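You operate a simulated robot arm through the tools that you are given. There is no shell and no other tool.

The job below is to be done with a simulated robot arm. You get a single attempt, and the scene is never put back.

Task
Stop the freezer alarm and switch on fast freeze.
Fine: shelf pushed in, door closed, alarm button pushed.

It is judged by the outcome, as a careful person would: the job done as asked, and still so three seconds after it is handed in. It fails if anything else is knocked over, pushed out of place, dropped, spilled or broken.

Robot
A 7-joint arm with a two-finger parallel gripper, fixed in place. Base frame: the origin is on the floor under the middle of its stand, x ahead of it, y to its left, z up. Lengths are in cm, angles in rad, forces in N, time in s.
With the tool pointing down near the work surface it reaches from about 10 to 50 cm from the base axis. Its first joint turns from -2.007 to 2.007 rad. Payload 3.91 kg.
Tool frame: the origin (TCP) lies between the finger pads and is the grasp point; the fingertips stand 3 cm ahead of it; z points along the fingers, y is the line along which they close. Largest opening 11 cm; finger width 2, thickness 1; the body of the gripper, 4.8 by 11.2 cm, starts 5.5 cm behind the TCP.
Orientation is that of the tool frame in the base frame, as a unit quaternion [x, y, z, w]. With the fingers straight down and closing along the base's y, the tool's x points along the base's -x, its y along +y and its z along -z.

Tools
- The arm moves only by the tool servo_tool. Its arguments are lists of equal length, an entry for each row: "slide": the shift along the tool's x, y, z in cm, a list of three; "rot": the turn, a rotation vector about the tool's x, y, z in rad, a list of three; "hand": the gripper command, from -1 (fully open) to 1 (shut), values between in proportion. In form: {"slide": [[dx, dy, dz], ...], "rot": [[wx, wy, wz], ...], "hand": [hand, ...]}. A call has 1 to 20 rows; each row is the pose to reach, as a shift and turn from the pose commanded when the call began, along the tool's axes at that moment. A row lasts 0.2 s, in which the tool goes at most 5 cm and 0.15 rad; a call with a longer step from one row to the next is refused whole, and so is a gripper value outside its range. Where a pose cannot be reached the arm comes as near as it can. A force on the tool above 80 N (or 10 N above the force at the start of the call, whichever is more), or a blocked arm, ends the call early, and 0.2 s more pass. Each finger travels about 15.3 cm/s and halts on what it meets, pressing with about 23 N; the grip force reading is that of the motor and also rises with nothing between the fingers. The clock runs only during rows and for 0.2 s after the last one: add rows that repeat a pose to give the fingers time. The reply holds the time, the measured pose of the TCP, the force on the tool along the base axes, the opening and the grip force, in the units named above and with some noise, with the torque about the TCP (base axes, N m) and any sound that the robot's microphone picked up, and new pictures: "show" is both (left out), scene, wrist or none.
- Cameras (640 x 400 px; columns grow to the right, rows downward): "scene" is fixed at [21.98, 49.8, 131.82]; the picture's right is [-0.68, -0.73, 0.00], its down [-0.23, 0.21, -0.95] and it looks along [0.69, -0.65, -0.31] (base axes); focal length 214 px, centre (320, 200). "wrist" rides on the gripper at [7.2, 1.7, -10.3] in the tool frame; the picture's right is [-0.23, 0.97, 0.00], its down [-0.76, -0.18, -0.62] and it looks along [-0.61, -0.14, 0.78] (tool axes); focal length 222 px, centre (320, 200). There is no depth. A picture from a camera that has moved, and an enlarged one, comes with that camera's place and axes in the base frame and with its lens.
- raise_lower(by): slides the trunk up (or, below 0, down) by that many cm; the arm rides with it, the base frame stays. It gives what a move gives, with no picture.
- inspect(camera, box): a new picture of the part [left, top, right, bottom] of that camera's present view, enlarged. The clock stands still meanwhile.
- job_done(): hands the job in; it is judged then, once.

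Places have to be worked out from the pictures, the camera data and where the tool is seen. Open the gripper and draw the arm clear of the work before you hand the job in, unless the task says otherwise.

The tools are called after "Call:" as a command line: name --argument value ..., lists and objects as JSON in quotes. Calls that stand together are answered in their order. servo_tool: Moves the arm, as the interface text tells. Its arguments: {"type":"object","properties":{"slide":{"type":"array","items":{"type":"array","items":{"type":"number"}}},"rot":{"type":"array","items":{"type":"array","items":{"type":"number"}}},"hand":{"type":"array","items":{"type":"number"}},"show":{"type":"string","enum":["both","scene","wrist","none"]}},"required":["slide","rot","hand"]} The other tools are called the same way: raise_lower (by) moves the trunk up or down; inspect (camera, box) takes an enlarged picture of a part of a camera's view; job_done () hands the job in.

At the start:

```text
clock: 0.0
tcp_pos: [64.25, -17.68, 149.4]
orientation: [0.0, 1.0, 0.0, 0.0]
wrist_force: [-0.4, -0.4, -0.5]
torque: [0.01, -0.02, 0.0]
grip_width: 11.0
grasp_force: 0.0
trunk travel left (down, up): [-92.5, 6.5]
```

scene: 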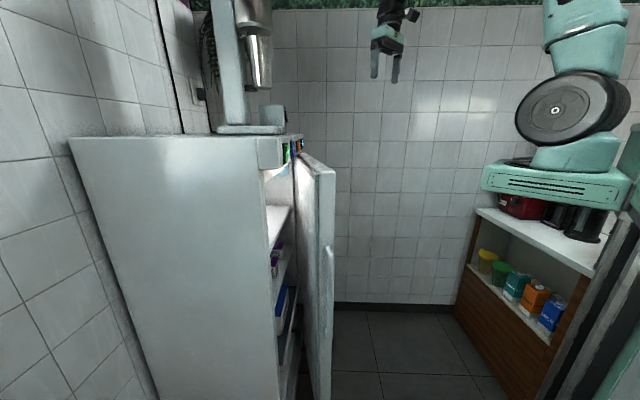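
wrist: 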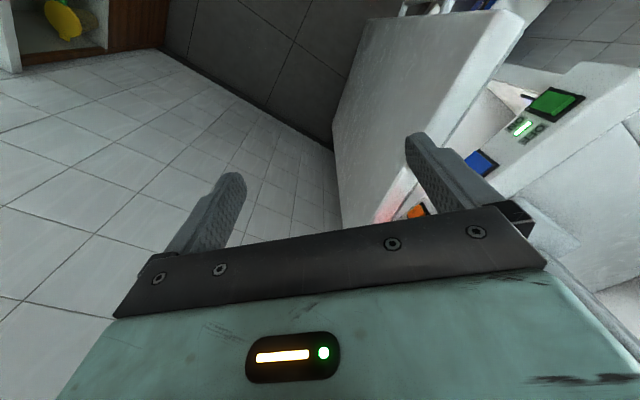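

The freezer stands with its door ajar, and coloured buttons are on the panel above the door. I'll enlarge both views to read the panel and the interior.

Call:
inspect --camera "wrist" --box '[380, 0, 640, 240]'

Call:
inspect --camera "scene" --box '[230, 110, 370, 250]'

Call:
inspect --camera "scene" --box '[230, 230, 370, 400]'

```text
1.67 times, centred on (510, 120) of wrist
camera zoom: at [57.03, -15.87, 159.79], right [0.23, 0.97, 0.0], down [0.76, -0.18, 0.62], along [0.61, -0.14, -0.78], focal length 370 px, centre (3, 333)
```

zoom: 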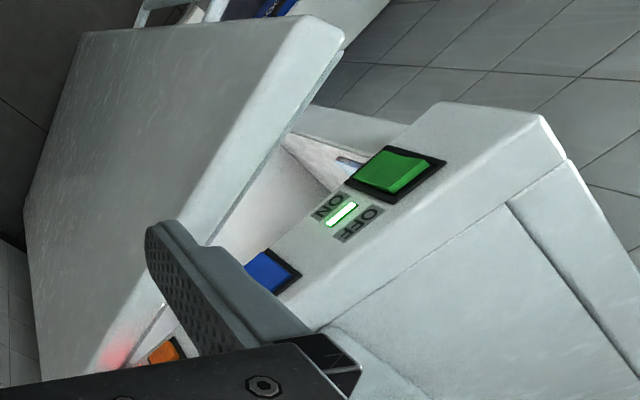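

```text
2.86 times, centred on (300, 180) of scene
camera zoom: at [21.98, 49.8, 131.82], right [-0.68, -0.73, 0.0], down [-0.23, 0.21, -0.95], along [0.69, -0.65, -0.31], focal length 613 px, centre (377, 257)
```

zoom: 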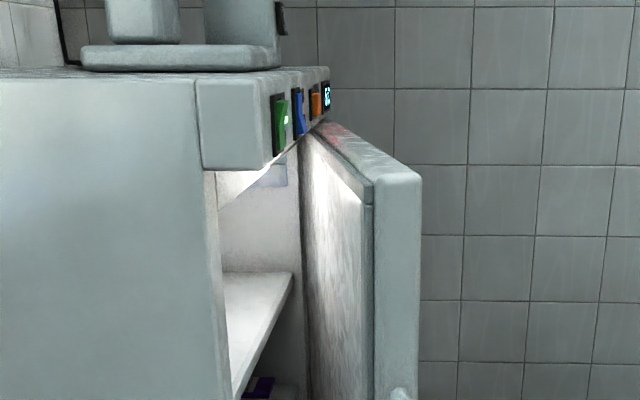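

```text
2.35 times, centred on (300, 315) of scene
camera zoom: at [21.98, 49.8, 131.82], right [-0.68, -0.73, 0.0], down [-0.23, 0.21, -0.95], along [0.69, -0.65, -0.31], focal length 505 px, centre (367, -71)
```

zoom: 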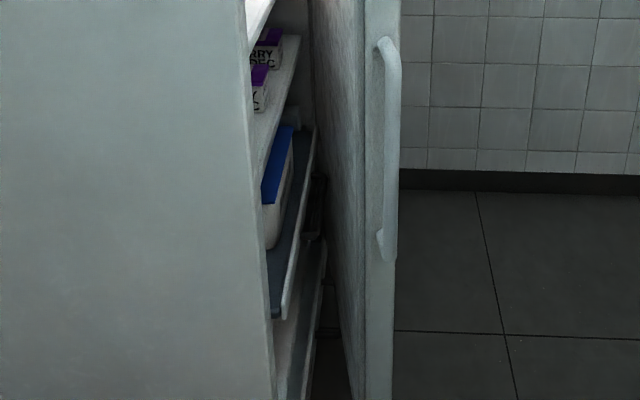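

Triangulating the two views puts the green control near (73.6, 14.8, 126), blue near (81.4, 6.4, 126) and orange near (90.7, -3.3, 126). So the panel faces roughly (-0.73, -0.69), and the door's free top corner is at about (61, 7, 121). I'll yaw the tool toward the panel first so I can read it with the wrist camera.

Call:
servo_tool --slide '[[0, 0, 0], [0, 0, 0], [0, 0, 0], [0, 0, 0], [0, 0, 0], [0, 0, 0]]' --rot '[[0, 0, -0.13], [0, 0, -0.26], [0, 0, -0.39], [0, 0, -0.52], [0, 0, -0.65], [0, 0, -0.757]]' --hand '[-1, -1, -1, -1, -1, -1]' --show "wrist"

```text
clock: 1.4
tcp_pos: [64.31, -17.56, 149.3]
orientation: [-0.37, 0.929, -0.001, 0.0]
wrist_force: [-0.1, -0.5, -1.1]
torque: [-0.01, -0.04, 0.0]
grip_width: 11.01
grasp_force: 0.1
trunk travel left (down, up): [-92.5, 6.5]
camera wrist: at [57.92, -21.27, 159.73], right [-0.51, 0.86, 0.0], down [0.67, 0.4, 0.62], along [0.54, 0.32, -0.78], focal length 222 px, centre (320, 200)
```

wrist: 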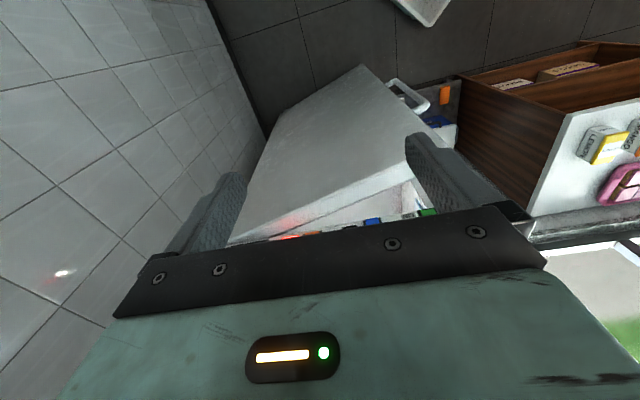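

The yaw went as planned and the buttons now sit behind the fingers. I'll pitch the tool up by 0.9 rad so the camera looks level at the panel.

Call:
servo_tool --slide '[[0, 0, 0], [0, 0, 0], [0, 0, 0], [0, 0, 0], [0, 0, 0], [0, 0, 0], [0, 0, 0]]' --rot '[[0, -0.13, 0], [0, -0.26, 0], [0, -0.39, 0], [0, -0.52, 0], [0, -0.65, 0], [0, -0.78, 0], [0, -0.9, 0]]' --hand '[-1, -1, -1, -1, -1, -1, -1]' --show "both"

```text
clock: 3.0
tcp_pos: [64.37, -17.54, 149.4]
orientation: [-0.332, 0.836, 0.161, 0.405]
wrist_force: [0.8, 0.1, -0.3]
torque: [-0.01, -0.03, -0.02]
grip_width: 11.02
grasp_force: 0.0
trunk travel left (down, up): [-92.5, 6.5]
camera wrist: at [54.05, -24.96, 150.18], right [-0.57, 0.8, 0.18], down [0.11, -0.14, 0.98], along [0.82, 0.58, -0.01], focal length 222 px, centre (320, 200)
```

scene: 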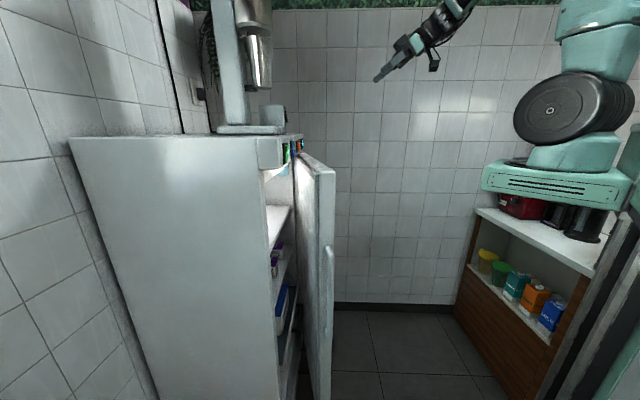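
wrist: 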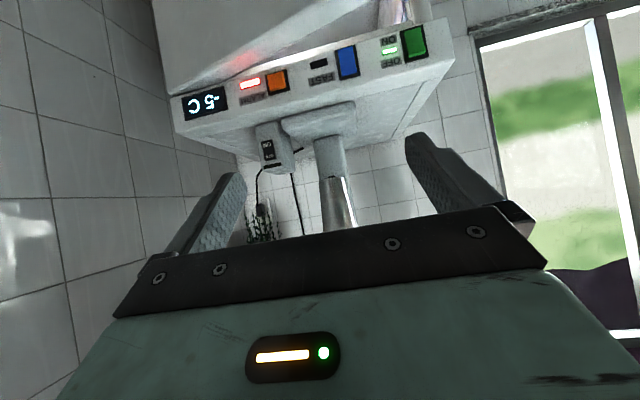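

The panel is now in the upper part of the wrist view, upside down. I'll enlarge it to read the labels.

Call:
inspect --camera "wrist" --box '[220, 10, 460, 130]'

Call:
inspect --camera "wrist" --box '[225, 55, 345, 115]'

Call:
inspect --camera "wrist" --box '[300, 20, 440, 95]'

```text
2.67 times, centred on (340, 70) of wrist
camera zoom: at [54.05, -24.96, 150.18], right [-0.57, 0.8, 0.18], down [0.11, -0.14, 0.98], along [0.82, 0.58, -0.01], focal length 592 px, centre (267, 547)
```

zoom: 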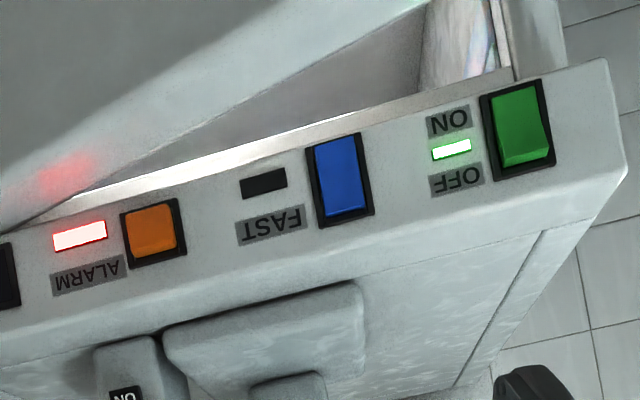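

```text
5.33 times, centred on (285, 85) of wrist
camera zoom: at [54.05, -24.96, 150.18], right [-0.57, 0.8, 0.18], down [0.11, -0.14, 0.98], along [0.82, 0.58, -0.01], focal length 1185 px, centre (507, 813)
```

zoom: 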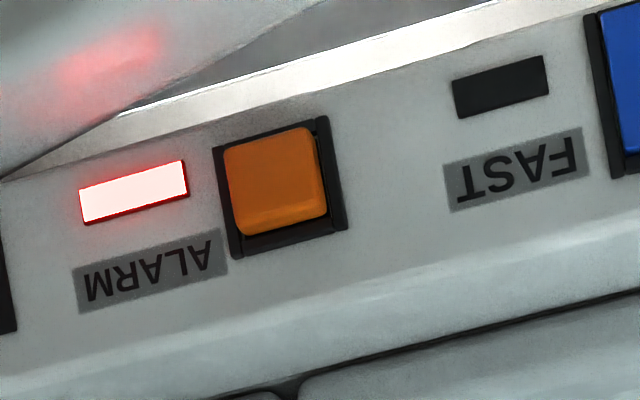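

```text
4.57 times, centred on (370, 58) of wrist
camera zoom: at [54.05, -24.96, 150.18], right [-0.57, 0.8, 0.18], down [0.11, -0.14, 0.98], along [0.82, 0.58, -0.01], focal length 1015 px, centre (91, 851)
```

zoom: 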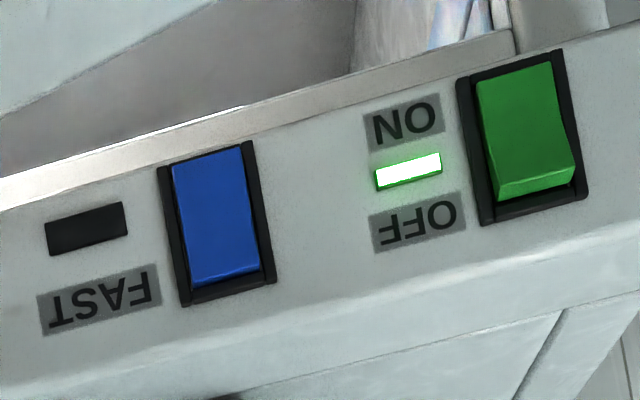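

The labels read: orange button is ALARM (red lamp lit), blue rocker is FAST (lamp dark), green rocker is power (ON, must stay untouched). I'll look at the rocker profiles from the side in the scene view to tell which half to press.

Call:
inspect --camera "scene" --box '[270, 130, 320, 165]'

Call:
inspect --camera "wrist" --box '[330, 35, 370, 85]'

Call:
inspect --camera "wrist" --box '[140, 0, 340, 110]'

```text
11.43 times, centred on (295, 148) of scene
camera zoom: at [21.98, 49.8, 131.82], right [-0.68, -0.73, 0.0], down [-0.23, 0.21, -0.95], along [0.69, -0.65, -0.31], focal length 2451 px, centre (606, 800)
```

zoom: 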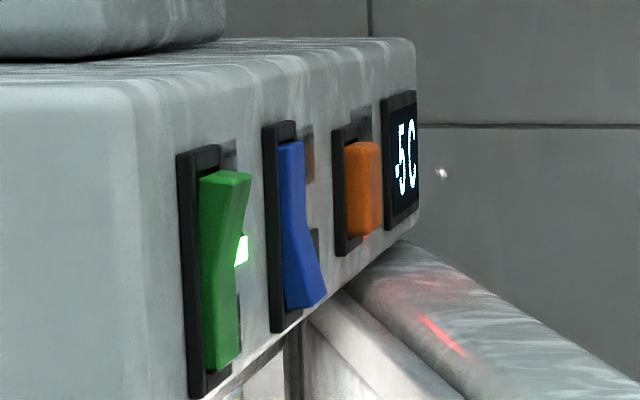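

```text
8.00 times, centred on (350, 60) of wrist
camera zoom: at [54.05, -24.96, 150.18], right [-0.57, 0.8, 0.18], down [0.11, -0.14, 0.98], along [0.82, 0.58, -0.01], focal length 1777 px, centre (80, 1320)
```

zoom: 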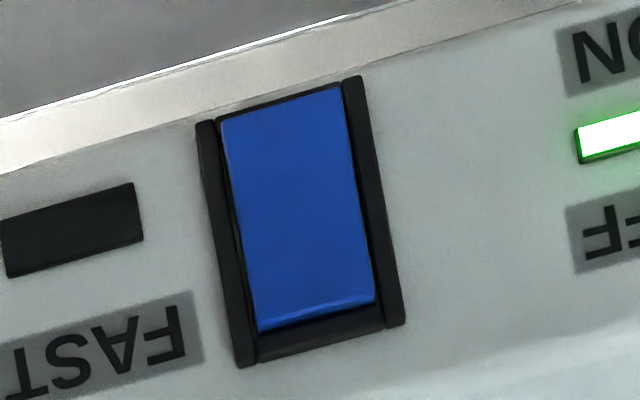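

```text
3.20 times, centred on (240, 55) of wrist
camera zoom: at [54.05, -24.96, 150.18], right [-0.57, 0.8, 0.18], down [0.11, -0.14, 0.98], along [0.82, 0.58, -0.01], focal length 711 px, centre (576, 664)
```

zoom: 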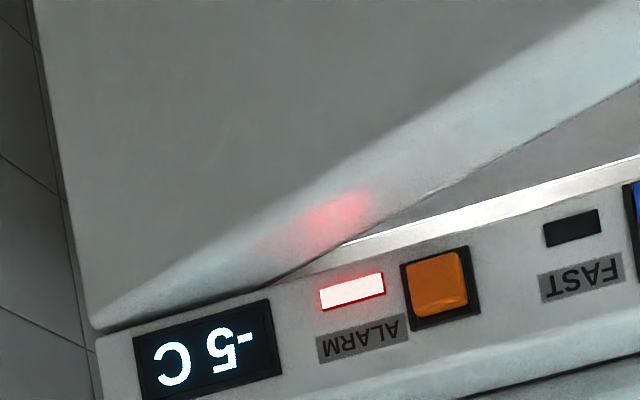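

Seen from the side, the green rocker is pressed at its bottom (ON), and blue is pressed at its top with the bottom half sticking out (OFF). So fast freeze needs the lower half of the blue rocker pressed. Now I'll lower the trunk to look at the door handle, well clear of the door.

Call:
raise_lower --by -45

Call:
inspect --camera "wrist" --box '[0, 0, 640, 400]'

Call:
inspect --camera "scene" --box '[0, 0, 640, 400]'

```text
refused: -45 is not a number from -40 to 40
```

```text
1.00 times, centred on (320, 200) of wrist (not enlarged: the box is as wide or as high as the picture)
camera zoom: at [54.05, -24.96, 150.18], right [-0.57, 0.8, 0.18], down [0.11, -0.14, 0.98], along [0.82, 0.58, -0.01], focal length 222 px, centre (320, 200)
```

zoom: 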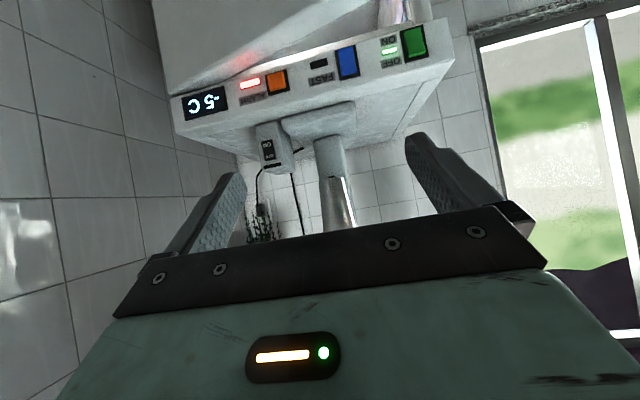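

```text
1.00 times, centred on (320, 200) of scene (not enlarged: the box is as wide or as high as the picture)
camera zoom: at [21.98, 49.8, 131.82], right [-0.68, -0.73, 0.0], down [-0.23, 0.21, -0.95], along [0.69, -0.65, -0.31], focal length 214 px, centre (320, 200)
```

zoom: 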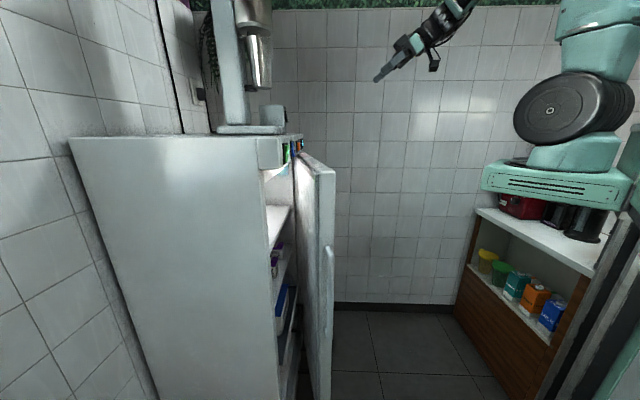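

The trunk moves at most 40 cm per call. I'll lower it by 40.

Call:
raise_lower --by -40

Call:
inspect --camera "wrist" --box '[0, 0, 640, 400]'

Call:
inspect --camera "scene" --box '[0, 0, 640, 400]'

```text
clock: 6.8
tcp_pos: [64.29, -17.57, 109.32]
orientation: [-0.333, 0.837, 0.16, 0.404]
wrist_force: [0.3, 0.4, 0.8]
torque: [0.01, 0.0, -0.01]
grip_width: 11.0
grasp_force: 0.1
trunk travel left (down, up): [-52.5, 46.5]
```

```text
1.00 times, centred on (320, 200) of wrist (not enlarged: the box is as wide or as high as the picture)
camera zoom: at [54.03, -24.97, 110.18], right [-0.57, 0.8, 0.18], down [0.11, -0.14, 0.98], along [0.82, 0.58, -0.01], focal length 222 px, centre (320, 200)
```

zoom: 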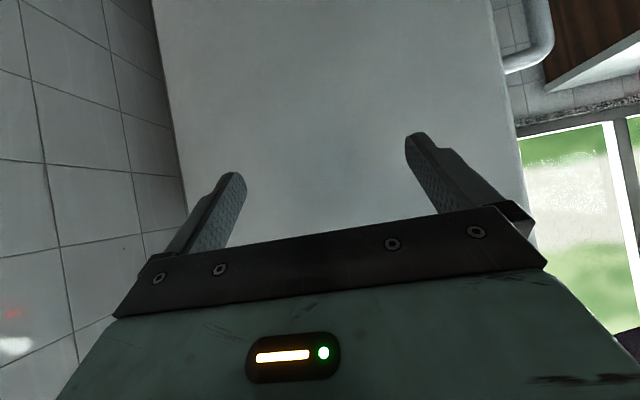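

```text
1.00 times, centred on (320, 200) of scene (not enlarged: the box is as wide or as high as the picture)
camera zoom: at [21.98, 49.8, 131.82], right [-0.68, -0.73, 0.0], down [-0.23, 0.21, -0.95], along [0.69, -0.65, -0.31], focal length 214 px, centre (320, 200)
```

zoom: 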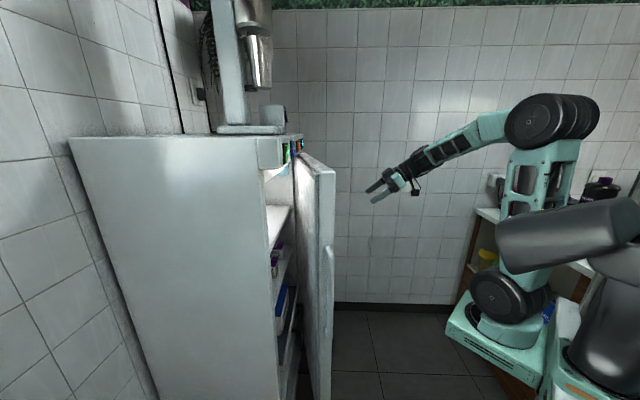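

The handle bar sits on the door's free edge, and the door is open about 16° from a hinge near (107, -20). I'll open it by straddling the top of the door near its free edge from above, so I'm raising back up and pointing the tool down.

Call:
raise_lower --by 40

Call:
servo_tool --slide '[[0, 0, 0], [0, 0, 0], [0, 0, 0], [0, 0, 0], [0, 0, 0], [0, 0, 0], [0, 0, 0]]' --rot '[[0, 0.13, 0], [0, 0.26, 0], [0, 0.39, 0], [0, 0.52, 0], [0, 0.65, 0], [0, 0.78, 0], [0, 0.9, 0]]' --hand '[-1, -1, -1, -1, -1, -1, -1]' --show "none"

Call:
servo_tool --slide '[[0, 0, 0], [0, 0, 0], [0, 0, 0], [0, 0, 0], [0, 0, 0], [0, 0, 0], [0, 0, 0], [0, 0, 0], [0, 0, 0], [0, 0, 0]]' --rot '[[0, 0, 0.13], [0, 0, 0.26], [0, 0, 0.39], [0, 0, 0.52], [0, 0, 0.65], [0, 0, 0.78], [0, 0, 0.91], [0, 0, 1.04], [0, 0, 1.17], [0, 0, 1.29]]' --hand '[-1, -1, -1, -1, -1, -1, -1, -1, -1, -1]' --show "both"

```text
clock: 10.7
tcp_pos: [64.36, -17.62, 149.26]
orientation: [-0.333, 0.836, 0.161, 0.404]
wrist_force: [-0.2, 0.2, -0.3]
torque: [0.0, 0.0, 0.0]
grip_width: 10.99
grasp_force: 0.2
trunk travel left (down, up): [-92.5, 6.5]
```

```text
clock: 12.3
tcp_pos: [64.3, -17.67, 149.38]
orientation: [-0.369, 0.929, 0.0, -0.001]
wrist_force: [0.1, -0.8, -0.2]
torque: [0.01, -0.02, 0.02]
grip_width: 10.99
grasp_force: 0.1
trunk travel left (down, up): [-92.5, 6.5]
```

```text
clock: 14.5
tcp_pos: [64.32, -17.62, 149.46]
orientation: [0.264, 0.964, 0.001, 0.0]
wrist_force: [-0.5, -0.7, 0.3]
torque: [-0.01, 0.03, -0.03]
grip_width: 10.98
grasp_force: 0.3
trunk travel left (down, up): [-92.5, 6.5]
camera wrist: at [58.96, -12.34, 159.82], right [0.69, 0.72, 0.0], down [0.57, -0.54, 0.62], along [0.45, -0.43, -0.78], focal length 222 px, centre (320, 200)
```

scene: 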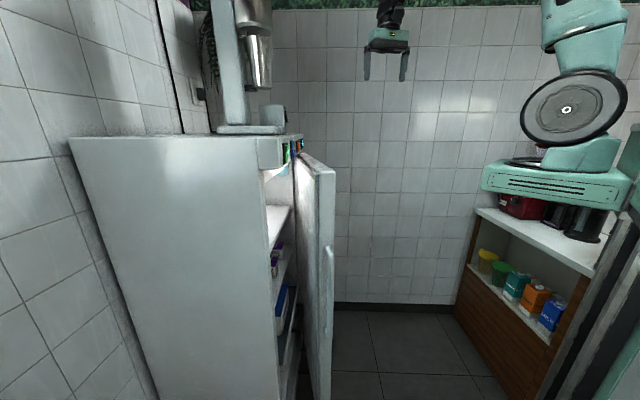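
wrist: 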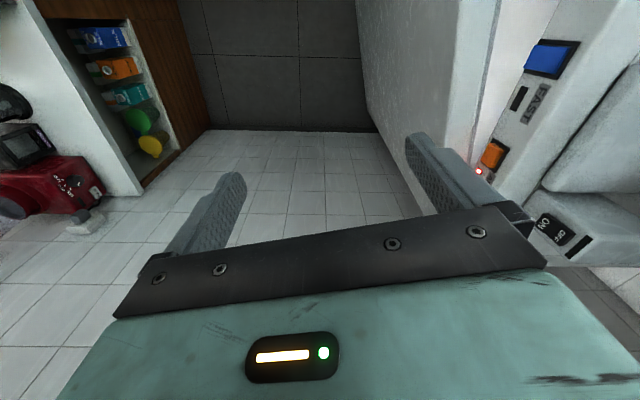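

The tool now points down and its closing axis matches the door's normal. I'll move over the door's free edge at the present height and check the alignment before going down.

Call:
servo_tool --slide '[[1.9, 3.7, 0], [3.8, 7.4, 0], [5.7, 11.1, 0], [7.6, 14.9, 0], [9.5, 18.6, 0], [11.3, 22.3, 0]]' --rot '[[0, 0, 0], [0, 0, 0], [0, 0, 0], [0, 0, 0], [0, 0, 0], [0, 0, 0]]' --hand '[-1, -1, -1, -1, -1, -1]' --show "both"

```text
clock: 15.9
tcp_pos: [66.19, 6.94, 150.01]
orientation: [0.263, 0.965, 0.0, 0.0]
wrist_force: [0.1, -1.0, 0.1]
torque: [0.06, -0.01, -0.02]
grip_width: 10.99
grasp_force: 0.2
trunk travel left (down, up): [-92.5, 6.5]
camera wrist: at [60.77, 12.16, 160.34], right [0.69, 0.72, 0.0], down [0.57, -0.54, 0.62], along [0.45, -0.43, -0.78], focal length 222 px, centre (320, 200)
```

scene: 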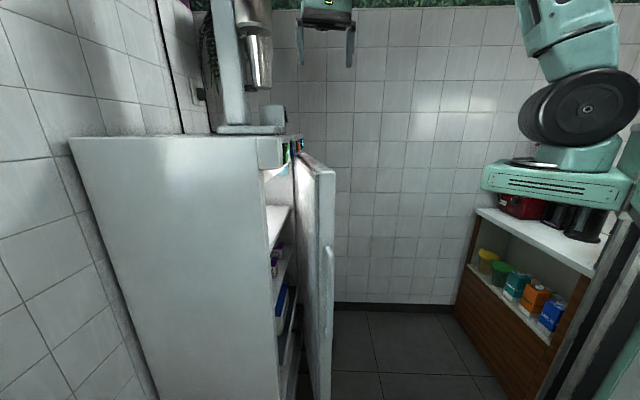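
wrist: 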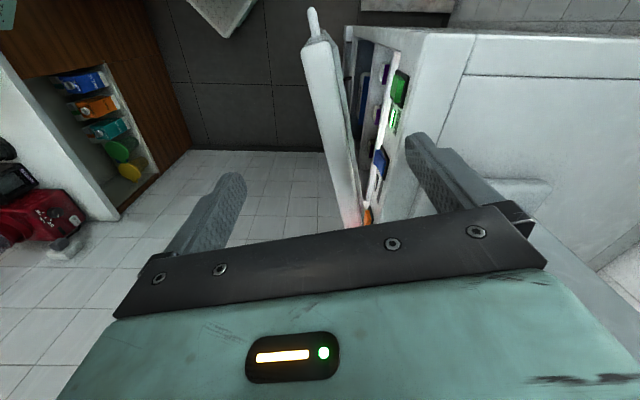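

From above, the door's top edge and the handle sticking out of its free end are clear. I'll enlarge this for exact placement.

Call:
inspect --camera "wrist" --box '[270, 0, 430, 110]'

Call:
inspect --camera "wrist" --box '[290, 100, 450, 240]'

```text
3.64 times, centred on (350, 55) of wrist
camera zoom: at [60.77, 12.16, 160.34], right [0.69, 0.72, 0.0], down [0.57, -0.54, 0.62], along [0.45, -0.43, -0.78], focal length 808 px, centre (211, 727)
```

zoom: 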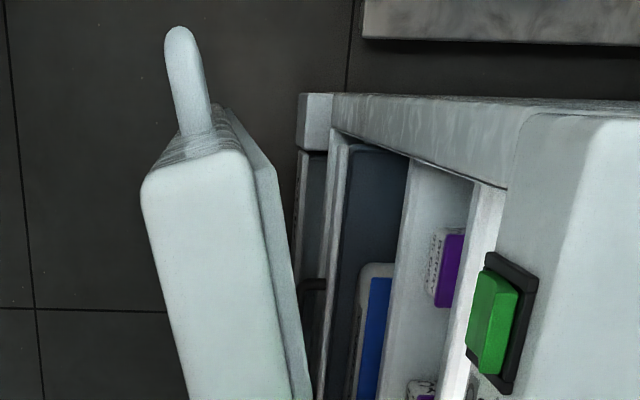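

```text
2.86 times, centred on (370, 170) of wrist
camera zoom: at [60.77, 12.16, 160.34], right [0.69, 0.72, 0.0], down [0.57, -0.54, 0.62], along [0.45, -0.43, -0.78], focal length 635 px, centre (177, 286)
```

zoom: 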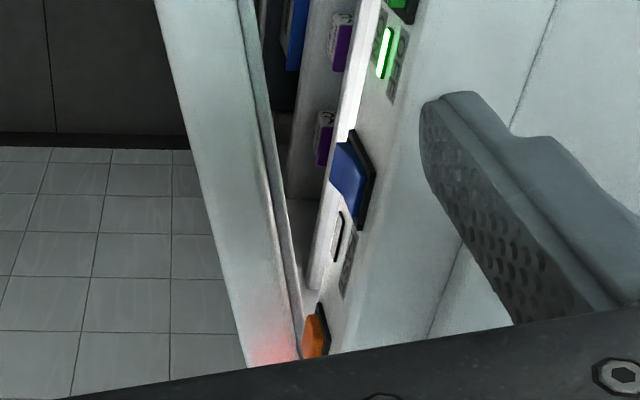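

The door slab is about 5 cm thick, with its centre line passing within 1 cm of the tool. I'll correct sideways by 0.8 cm and come down to just above the door top.

Call:
servo_tool --slide '[[0, 0.4, 4.5], [0, 0.8, 9], [0, 0.8, 13.5], [0, 0.8, 18], [0, 0.8, 22], [0, 0.8, 22]]' --rot '[[0, 0, 0], [0, 0, 0], [0, 0, 0], [0, 0, 0], [0, 0, 0], [0, 0, 0]]' --hand '[-1, -1, -1, -1, -1, -1]' --show "both"

```text
clock: 17.3
tcp_pos: [66.3, 8.0, 127.37]
orientation: [0.264, 0.965, 0.0, -0.001]
wrist_force: [0.8, -0.9, 0.8]
torque: [0.0, 0.01, 0.0]
grip_width: 11.0
grasp_force: 0.1
trunk travel left (down, up): [-92.5, 6.5]
camera wrist: at [60.93, 13.2, 137.77], right [0.69, 0.72, 0.0], down [0.57, -0.54, 0.62], along [0.45, -0.43, -0.78], focal length 222 px, centre (320, 200)
```

scene: 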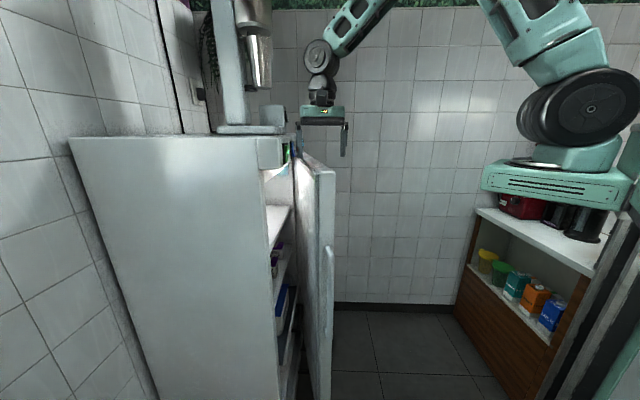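
wrist: 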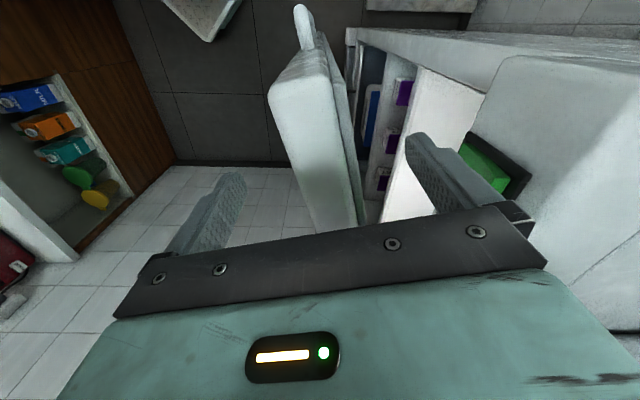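

The fingers straddle the door line with it centred. I'll narrow the opening to about 8 cm to stay away from the green rocker, then lower so the fingertips hang about 4 cm below the door's top.

Call:
servo_tool --slide '[[0, 0, 0], [0, 0, 0], [0, 0, 2.5], [0, 0, 5], [0, 0, 7], [0, 0, 7]]' --rot '[[0, 0, 0], [0, 0, 0], [0, 0, 0], [0, 0, 0], [0, 0, 0], [0, 0, 0]]' --hand '[-0.45, -0.45, -0.45, -0.45, -0.45, -0.45]' --show "both"

```text
clock: 18.7
tcp_pos: [66.27, 7.91, 120.41]
orientation: [0.263, 0.965, 0.001, 0.0]
wrist_force: [-0.7, 0.3, 0.6]
torque: [0.0, 0.01, -0.02]
grip_width: 7.97
grasp_force: 0.1
trunk travel left (down, up): [-92.5, 6.5]
camera wrist: at [60.92, 13.15, 130.77], right [0.69, 0.72, 0.0], down [0.57, -0.54, 0.62], along [0.45, -0.43, -0.78], focal length 222 px, centre (320, 200)
```

scene: 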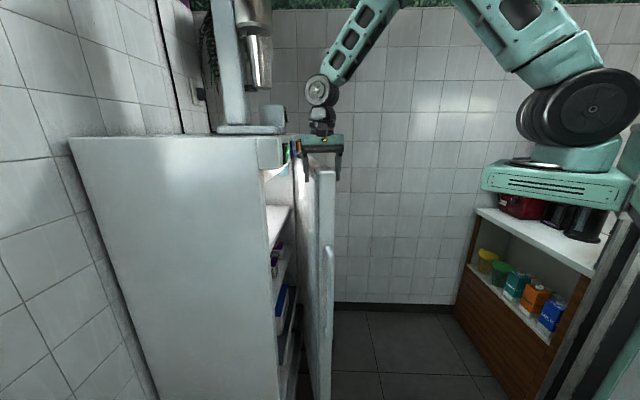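
wrist: 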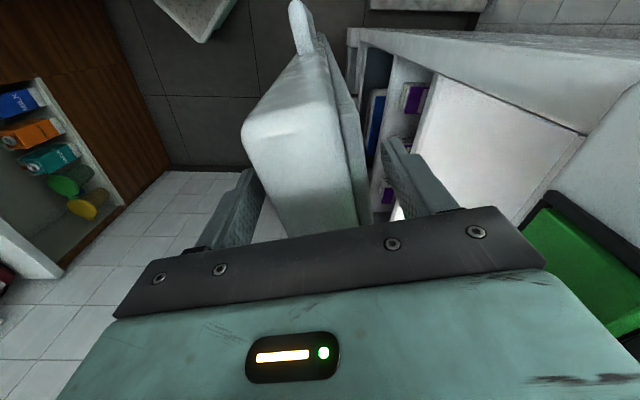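

The door's top is between the fingers with no contact. I'll swing it open along an arc about the hinge, first by 0.3 rad, watching the forces.

Call:
servo_tool --slide '[[0.085, -2.308, 0], [0.055, -4.617, 0], [-0.09, -6.921, 0], [-0.351, -9.216, 0], [-0.726, -11.494, 0], [-1.214, -13.751, 0]]' --rot '[[0, 0, -0.05], [0, 0, -0.1], [0, 0, -0.15], [0, 0, -0.2], [0, 0, -0.25], [0, 0, -0.3]]' --hand '[-0.45, -0.45, -0.45, -0.45, -0.45, -0.45]' --show "both"

```text
clock: 20.1
tcp_pos: [60.44, -4.44, 120.69]
orientation: [0.115, 0.993, 0.0, 0.0]
wrist_force: [0.6, -0.2, -0.4]
torque: [-0.05, 0.03, 0.02]
grip_width: 7.98
grasp_force: 0.1
trunk travel left (down, up): [-92.5, 6.5]
camera wrist: at [53.76, -1.15, 130.98], right [0.44, 0.9, 0.0], down [0.7, -0.35, 0.62], along [0.56, -0.28, -0.78], focal length 222 px, centre (320, 200)
```

scene: 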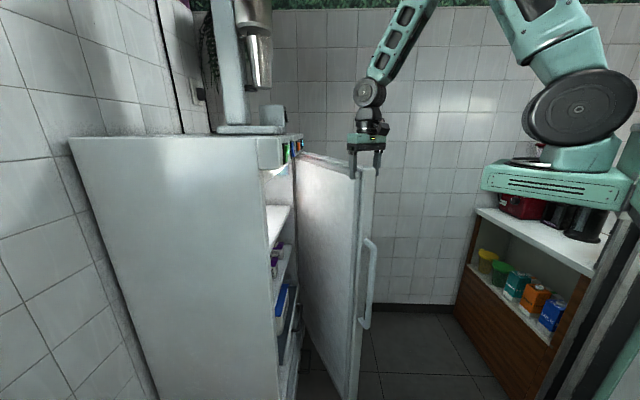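
wrist: 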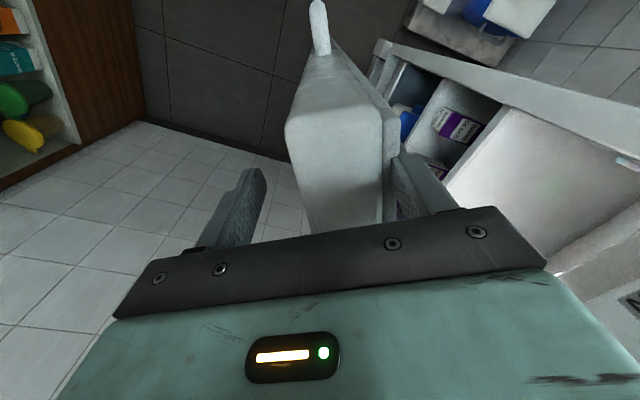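

The door swings freely with almost no force. I'll continue another 0.6 rad.

Call:
servo_tool --slide '[[0.085, -2.308, 0], [0.055, -4.617, 0], [-0.09, -6.921, 0], [-0.351, -9.216, 0], [-0.726, -11.494, 0], [-1.214, -13.751, 0], [-1.814, -15.981, 0], [-2.525, -18.178, 0], [-3.345, -20.337, 0], [-4.272, -22.452, 0], [-5.304, -24.518, 0], [-6.437, -26.53, 0]]' --rot '[[0, 0, -0.05], [0, 0, -0.1], [0, 0, -0.15], [0, 0, -0.2], [0, 0, -0.25], [0, 0, -0.3], [0, 0, -0.35], [0, 0, -0.4], [0, 0, -0.45], [0, 0, -0.5], [0, 0, -0.55], [0, 0, -0.6]]' --hand '[-0.45, -0.45, -0.45, -0.45, -0.45, -0.45, -0.45, -0.45, -0.45, -0.45, -0.45, -0.45]' --show "both"

```text
clock: 22.7
tcp_pos: [60.45, -31.9, 120.28]
orientation: [-0.184, 0.983, -0.001, 0.0]
wrist_force: [0.5, 0.5, 0.7]
torque: [-0.01, 0.0, 0.0]
grip_width: 7.98
grasp_force: 0.0
trunk travel left (down, up): [-92.5, 6.5]
camera wrist: at [53.13, -32.78, 130.68], right [-0.14, 0.99, 0.0], down [0.77, 0.11, 0.62], along [0.62, 0.09, -0.78], focal length 222 px, centre (320, 200)
```

scene: 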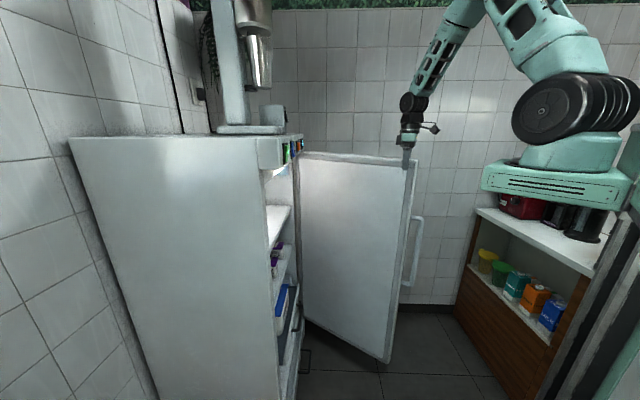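
wrist: 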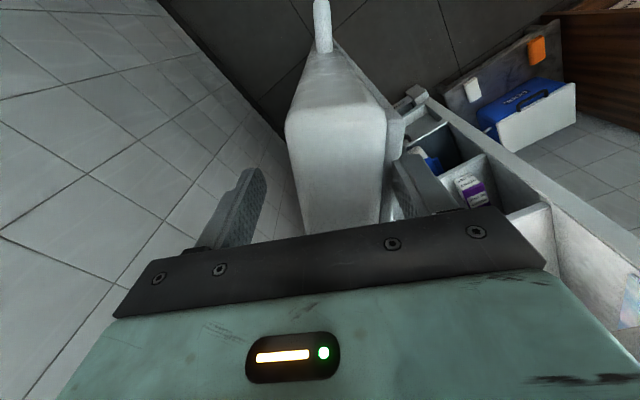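

The door is now about 65° open. I'll lift straight up clear of it and see whether it stays where it is.

Call:
servo_tool --slide '[[0, 0, -4], [0, 0, -8], [0, 0, -13], [0, 0, -18], [0, 0, -23], [0, 0, -23], [0, 0, -23]]' --rot '[[0, 0, 0], [0, 0, 0], [0, 0, 0], [0, 0, 0], [0, 0, 0], [0, 0, 0], [0, 0, 0]]' --hand '[-0.45, -0.45, -0.45, -0.45, -0.45, -0.45, -0.45]' --show "both"

```text
clock: 24.3
tcp_pos: [60.35, -31.65, 143.45]
orientation: [-0.184, 0.983, 0.0, 0.001]
wrist_force: [-0.6, 0.0, 0.1]
torque: [0.02, -0.01, -0.02]
grip_width: 7.99
grasp_force: 0.1
trunk travel left (down, up): [-92.5, 6.5]
camera wrist: at [53.02, -32.58, 153.81], right [-0.14, 0.99, 0.0], down [0.77, 0.11, 0.62], along [0.62, 0.09, -0.78], focal length 222 px, centre (320, 200)
```

scene: 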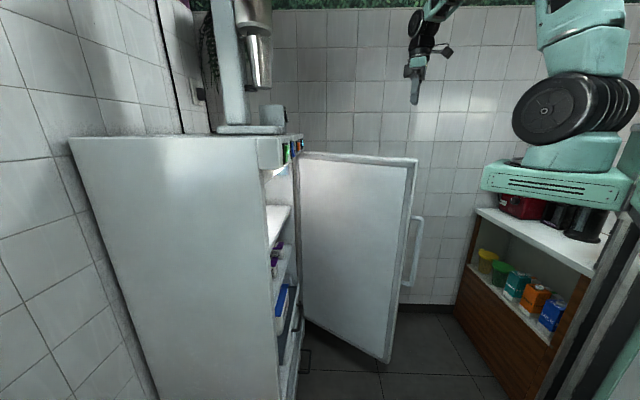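
wrist: 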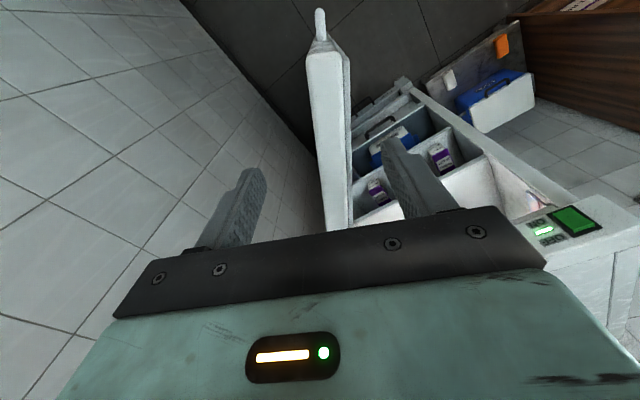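

The door stays where I left it. I'll move in front of the opening, yawed to face the freezer squarely, and then pitch up to look inside.

Call:
servo_tool --slide '[[0.9, 4.2, 0], [1.8, 8.4, 0], [2.7, 12.7, 0], [3.6, 16.9, 0], [3.6, 16.9, 0]]' --rot '[[0, 0, -0.1], [0, 0, -0.2], [0, 0, -0.3], [0, 0, -0.391], [0, 0, -0.391]]' --hand '[-0.45, -0.45, -0.45, -0.45, -0.45]' --show "none"

Call:
servo_tool --slide '[[0, 0, 0], [0, 0, 0], [0, 0, 0], [0, 0, 0], [0, 0, 0], [0, 0, 0], [0, 0, 0]]' --rot '[[0, -0.13, 0], [0, -0.26, 0], [0, -0.39, 0], [0, -0.52, 0], [0, -0.65, 0], [0, -0.78, 0], [0, -0.9, 0]]' --hand '[0, 0.5, 1, 1, 1, 1, 1]' --show "none"

Call:
raise_lower --by -40

Call:
inspect --camera "wrist" --box '[0, 0, 640, 400]'

Call:
inspect --camera "scene" --box '[0, 0, 640, 400]'

```text
clock: 25.5
tcp_pos: [51.11, -17.39, 143.32]
orientation: [-0.37, 0.929, 0.001, 0.0]
wrist_force: [-0.3, -1.0, -0.4]
torque: [-0.02, -0.03, -0.02]
grip_width: 7.99
grasp_force: 0.0
trunk travel left (down, up): [-92.5, 6.5]
```

```text
clock: 27.1
tcp_pos: [51.44, -17.19, 143.28]
orientation: [-0.333, 0.837, 0.161, 0.404]
wrist_force: [-1.1, 0.7, -0.1]
torque: [-0.01, -0.02, -0.01]
grip_width: 0.01
grasp_force: 22.5
trunk travel left (down, up): [-92.5, 6.5]
```

```text
clock: 30.9
tcp_pos: [51.35, -17.17, 103.14]
orientation: [-0.333, 0.837, 0.162, 0.404]
wrist_force: [0.5, 0.2, -1.0]
torque: [-0.01, -0.01, -0.03]
grip_width: 0.01
grasp_force: 23.0
trunk travel left (down, up): [-52.5, 46.5]
```

```text
1.00 times, centred on (320, 200) of wrist (not enlarged: the box is as wide or as high as the picture)
camera zoom: at [41.04, -24.6, 104.02], right [-0.57, 0.8, 0.18], down [0.11, -0.14, 0.98], along [0.82, 0.58, -0.01], focal length 222 px, centre (320, 200)
```

zoom: 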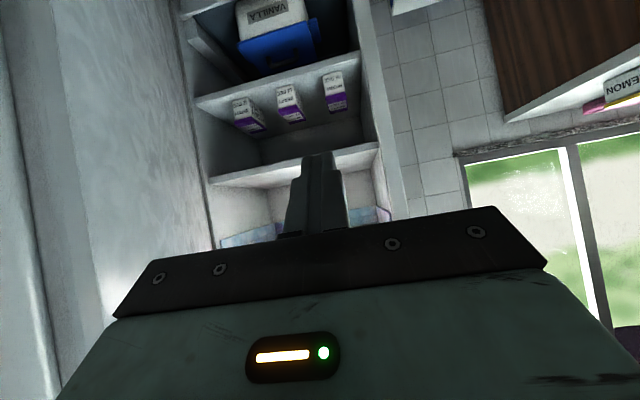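

```text
1.00 times, centred on (320, 200) of scene (not enlarged: the box is as wide or as high as the picture)
camera zoom: at [21.98, 49.8, 131.82], right [-0.68, -0.73, 0.0], down [-0.23, 0.21, -0.95], along [0.69, -0.65, -0.31], focal length 214 px, centre (320, 200)
```

zoom: 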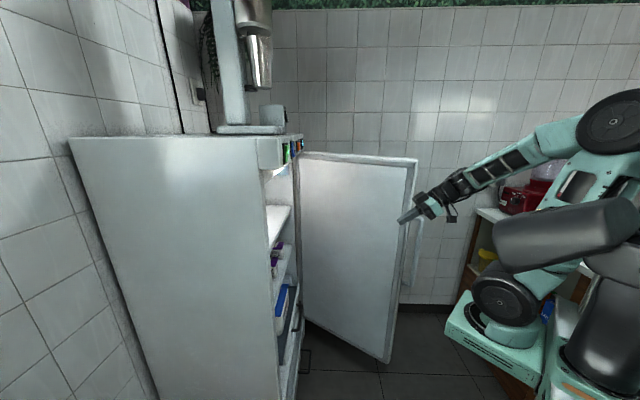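

I can see a box of VANILLA on the dark pull-out shelf, and purple boxes on the shelf above it. I'll go down further for a straight view of the sticking-out shelf.

Call:
raise_lower --by -30

Call:
inspect --camera "wrist" --box '[0, 0, 640, 400]'

Call:
inspect --camera "wrist" --box '[160, 0, 420, 165]'

Call:
inspect --camera "scene" --box '[0, 0, 640, 400]'

```text
clock: 33.9
tcp_pos: [51.35, -17.21, 73.15]
orientation: [-0.333, 0.837, 0.162, 0.402]
wrist_force: [-0.6, 0.4, 0.1]
torque: [-0.01, -0.04, -0.02]
grip_width: 0.01
grasp_force: 23.3
trunk travel left (down, up): [-22.5, 76.5]
```

```text
1.00 times, centred on (320, 200) of wrist (not enlarged: the box is as wide or as high as the picture)
camera zoom: at [40.99, -24.61, 73.98], right [-0.57, 0.8, 0.18], down [0.12, -0.14, 0.98], along [0.82, 0.58, -0.01], focal length 222 px, centre (320, 200)
```

zoom: 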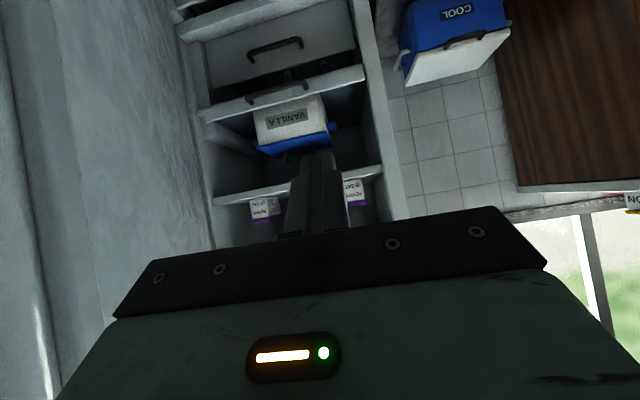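

```text
2.42 times, centred on (290, 82) of wrist
camera zoom: at [40.99, -24.61, 73.98], right [-0.57, 0.8, 0.18], down [0.12, -0.14, 0.98], along [0.82, 0.58, -0.01], focal length 538 px, centre (393, 485)
```

zoom: 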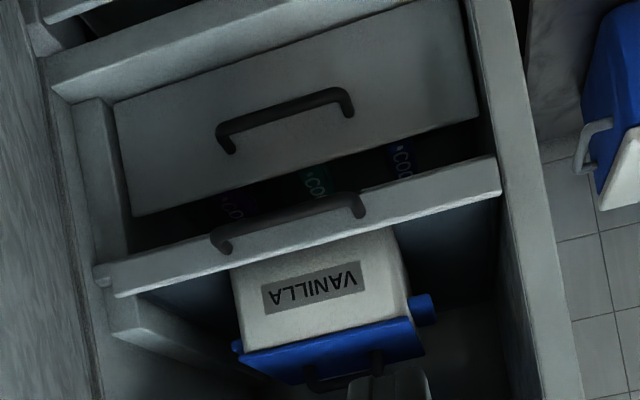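

```text
1.00 times, centred on (320, 200) of scene (not enlarged: the box is as wide or as high as the picture)
camera zoom: at [21.98, 49.8, 131.82], right [-0.68, -0.73, 0.0], down [-0.23, 0.21, -0.95], along [0.69, -0.65, -0.31], focal length 214 px, centre (320, 200)
```

zoom: 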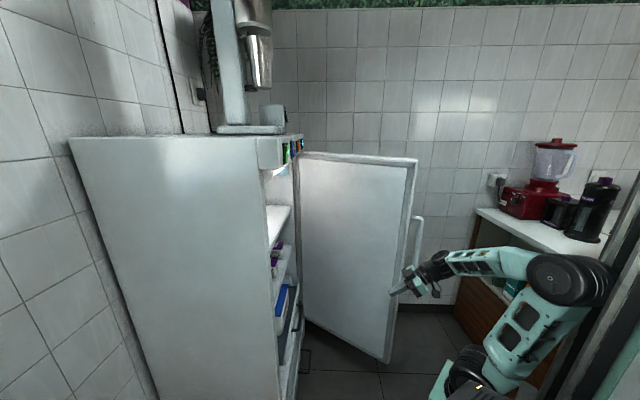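

The dark shelf's front lip has a bar handle and stands out past the cabinet's jambs. Beneath it is a drawer with its own handle. I'll inspect the side view of the shelf region, now that the door is out of the way.

Call:
inspect --camera "scene" --box '[250, 270, 330, 400]'

Call:
inspect --camera "scene" --box '[260, 160, 320, 290]'

Call:
inspect --camera "wrist" --box '[180, 60, 300, 160]'

```text
3.08 times, centred on (290, 335) of scene
camera zoom: at [21.98, 49.8, 131.82], right [-0.68, -0.73, 0.0], down [-0.23, 0.21, -0.95], along [0.69, -0.65, -0.31], focal length 660 px, centre (412, -215)
```

zoom: 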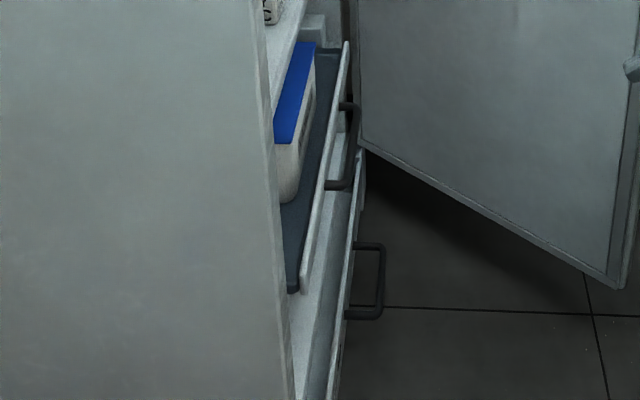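

```text
3.08 times, centred on (290, 225) of scene
camera zoom: at [21.98, 49.8, 131.82], right [-0.68, -0.73, 0.0], down [-0.23, 0.21, -0.95], along [0.69, -0.65, -0.31], focal length 660 px, centre (412, 123)
```

zoom: 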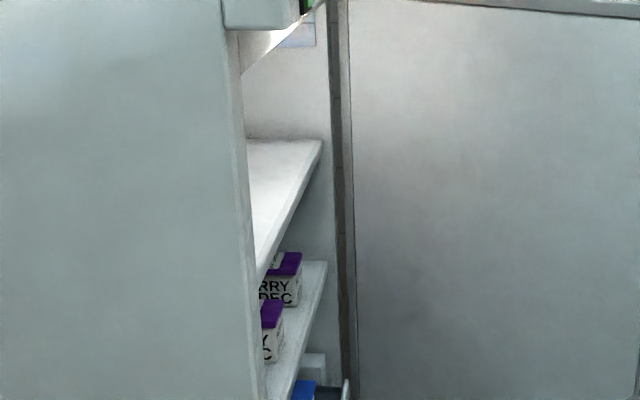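

```text
4.00 times, centred on (240, 110) of wrist
camera zoom: at [40.99, -24.61, 73.98], right [-0.57, 0.8, 0.18], down [0.12, -0.14, 0.98], along [0.82, 0.58, -0.01], focal length 888 px, centre (640, 560)
```

zoom: 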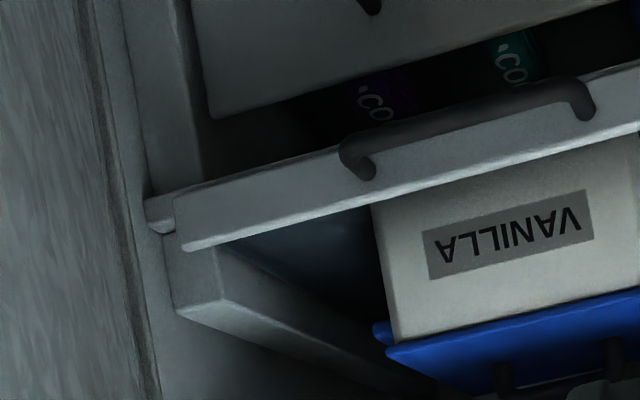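

Working through the geometry:
- The bottom drawer, below z≈17, is flush with the closed door's face, so it's in its normal place.
- The shelf lip is at N≈-67 and its handle bar at N≈-64, z≈46.5, centred near (87.4, 0.7).
- Those two stick out about 5 cm too far.

I'll pitch the tool to horizontal with the fingers closed, then lower the trunk for the push.

Call:
servo_tool --slide '[[0, 0, 0], [0, 0, 0], [0, 0, 0], [0, 0, 0], [0, 0, 0], [0, 0, 0]]' --rot '[[0, -0.13, 0], [0, -0.26, 0], [0, -0.39, 0], [0, -0.52, 0], [0, -0.65, 0], [0, -0.671, 0]]' --hand '[1, 1, 1, 1, 1, 1]' --show "both"

```text
clock: 35.3
tcp_pos: [52.58, -19.29, 74.43]
orientation: [-0.262, 0.656, 0.262, 0.658]
wrist_force: [-0.4, 0.2, -0.6]
torque: [0.04, 0.02, -0.03]
grip_width: 0.0
grasp_force: 22.5
out of reach, approached as far as the arm can: row 3, 4, 5, 6
trunk travel left (down, up): [-22.5, 76.5]
camera wrist: at [43.92, -25.2, 67.22], right [-0.67, 0.71, 0.23], down [-0.33, -0.56, 0.76], along [0.66, 0.44, 0.61], focal length 222 px, centre (320, 200)
```

scene: 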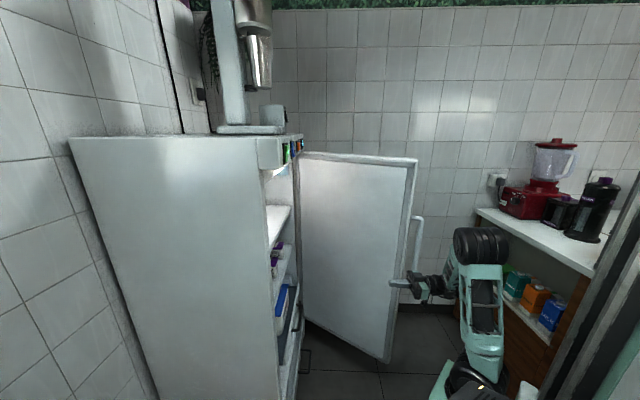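
wrist: 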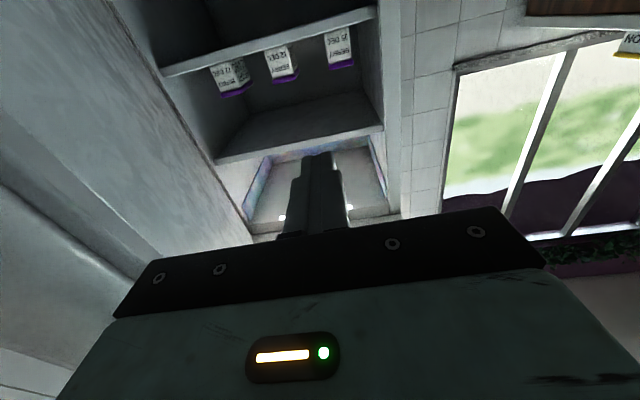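

The arm couldn't hold a level tool that close in, so it stopped about 2 cm off, clear of everything. I'll lower the trunk by 20 first, then reach forward, where a level tool is easier.

Call:
raise_lower --by -20

Call:
inspect --camera "wrist" --box '[0, 0, 640, 400]'

Call:
inspect --camera "scene" --box '[240, 200, 640, 400]'

```text
clock: 37.5
tcp_pos: [52.56, -19.32, 54.46]
orientation: [-0.262, 0.657, 0.263, 0.657]
wrist_force: [0.2, 1.2, -0.3]
torque: [0.0, 0.02, 0.01]
grip_width: 0.01
grasp_force: 23.4
trunk travel left (down, up): [-2.5, 96.5]
```

```text
1.00 times, centred on (320, 200) of wrist (not enlarged: the box is as wide or as high as the picture)
camera zoom: at [43.91, -25.18, 47.23], right [-0.67, 0.71, 0.23], down [-0.33, -0.56, 0.76], along [0.66, 0.44, 0.61], focal length 222 px, centre (320, 200)
```

zoom: 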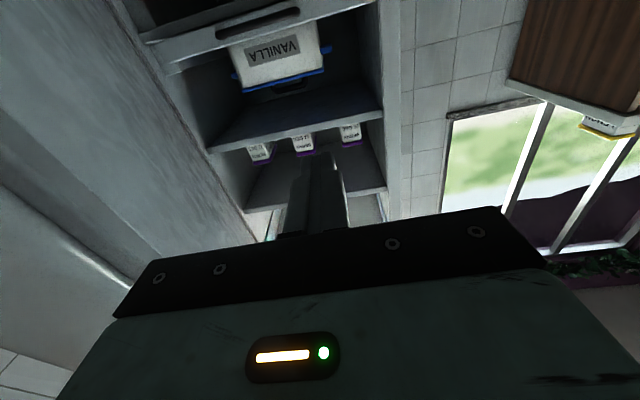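

```text
1.60 times, centred on (440, 300) of scene
camera zoom: at [21.98, 49.8, 131.82], right [-0.68, -0.73, 0.0], down [-0.23, 0.21, -0.95], along [0.69, -0.65, -0.31], focal length 343 px, centre (128, 40)
```

zoom: 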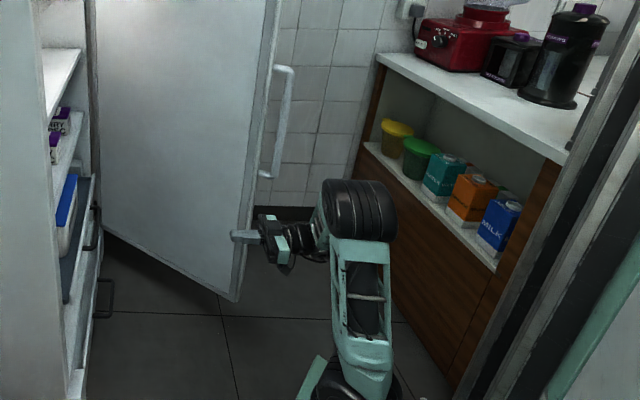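

From here the handle's centre works out to (86.8, 1.3, 45.2), matching the earlier estimate. I'll enlarge the view of the lip.

Call:
inspect --camera "wrist" --box '[120, 0, 420, 130]'

```text
2.13 times, centred on (270, 65) of wrist
camera zoom: at [43.91, -25.18, 47.23], right [-0.67, 0.71, 0.23], down [-0.33, -0.56, 0.76], along [0.66, 0.44, 0.61], focal length 474 px, centre (427, 488)
```

zoom: 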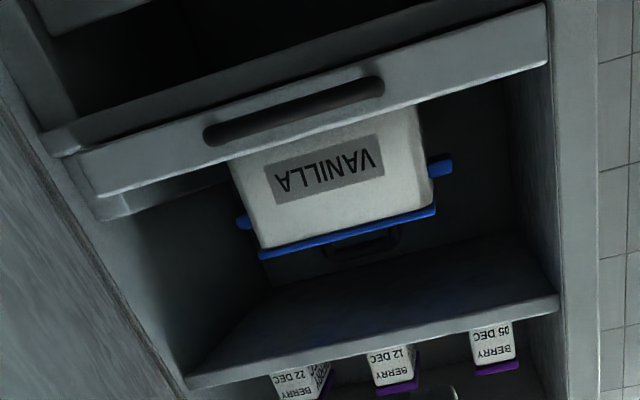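

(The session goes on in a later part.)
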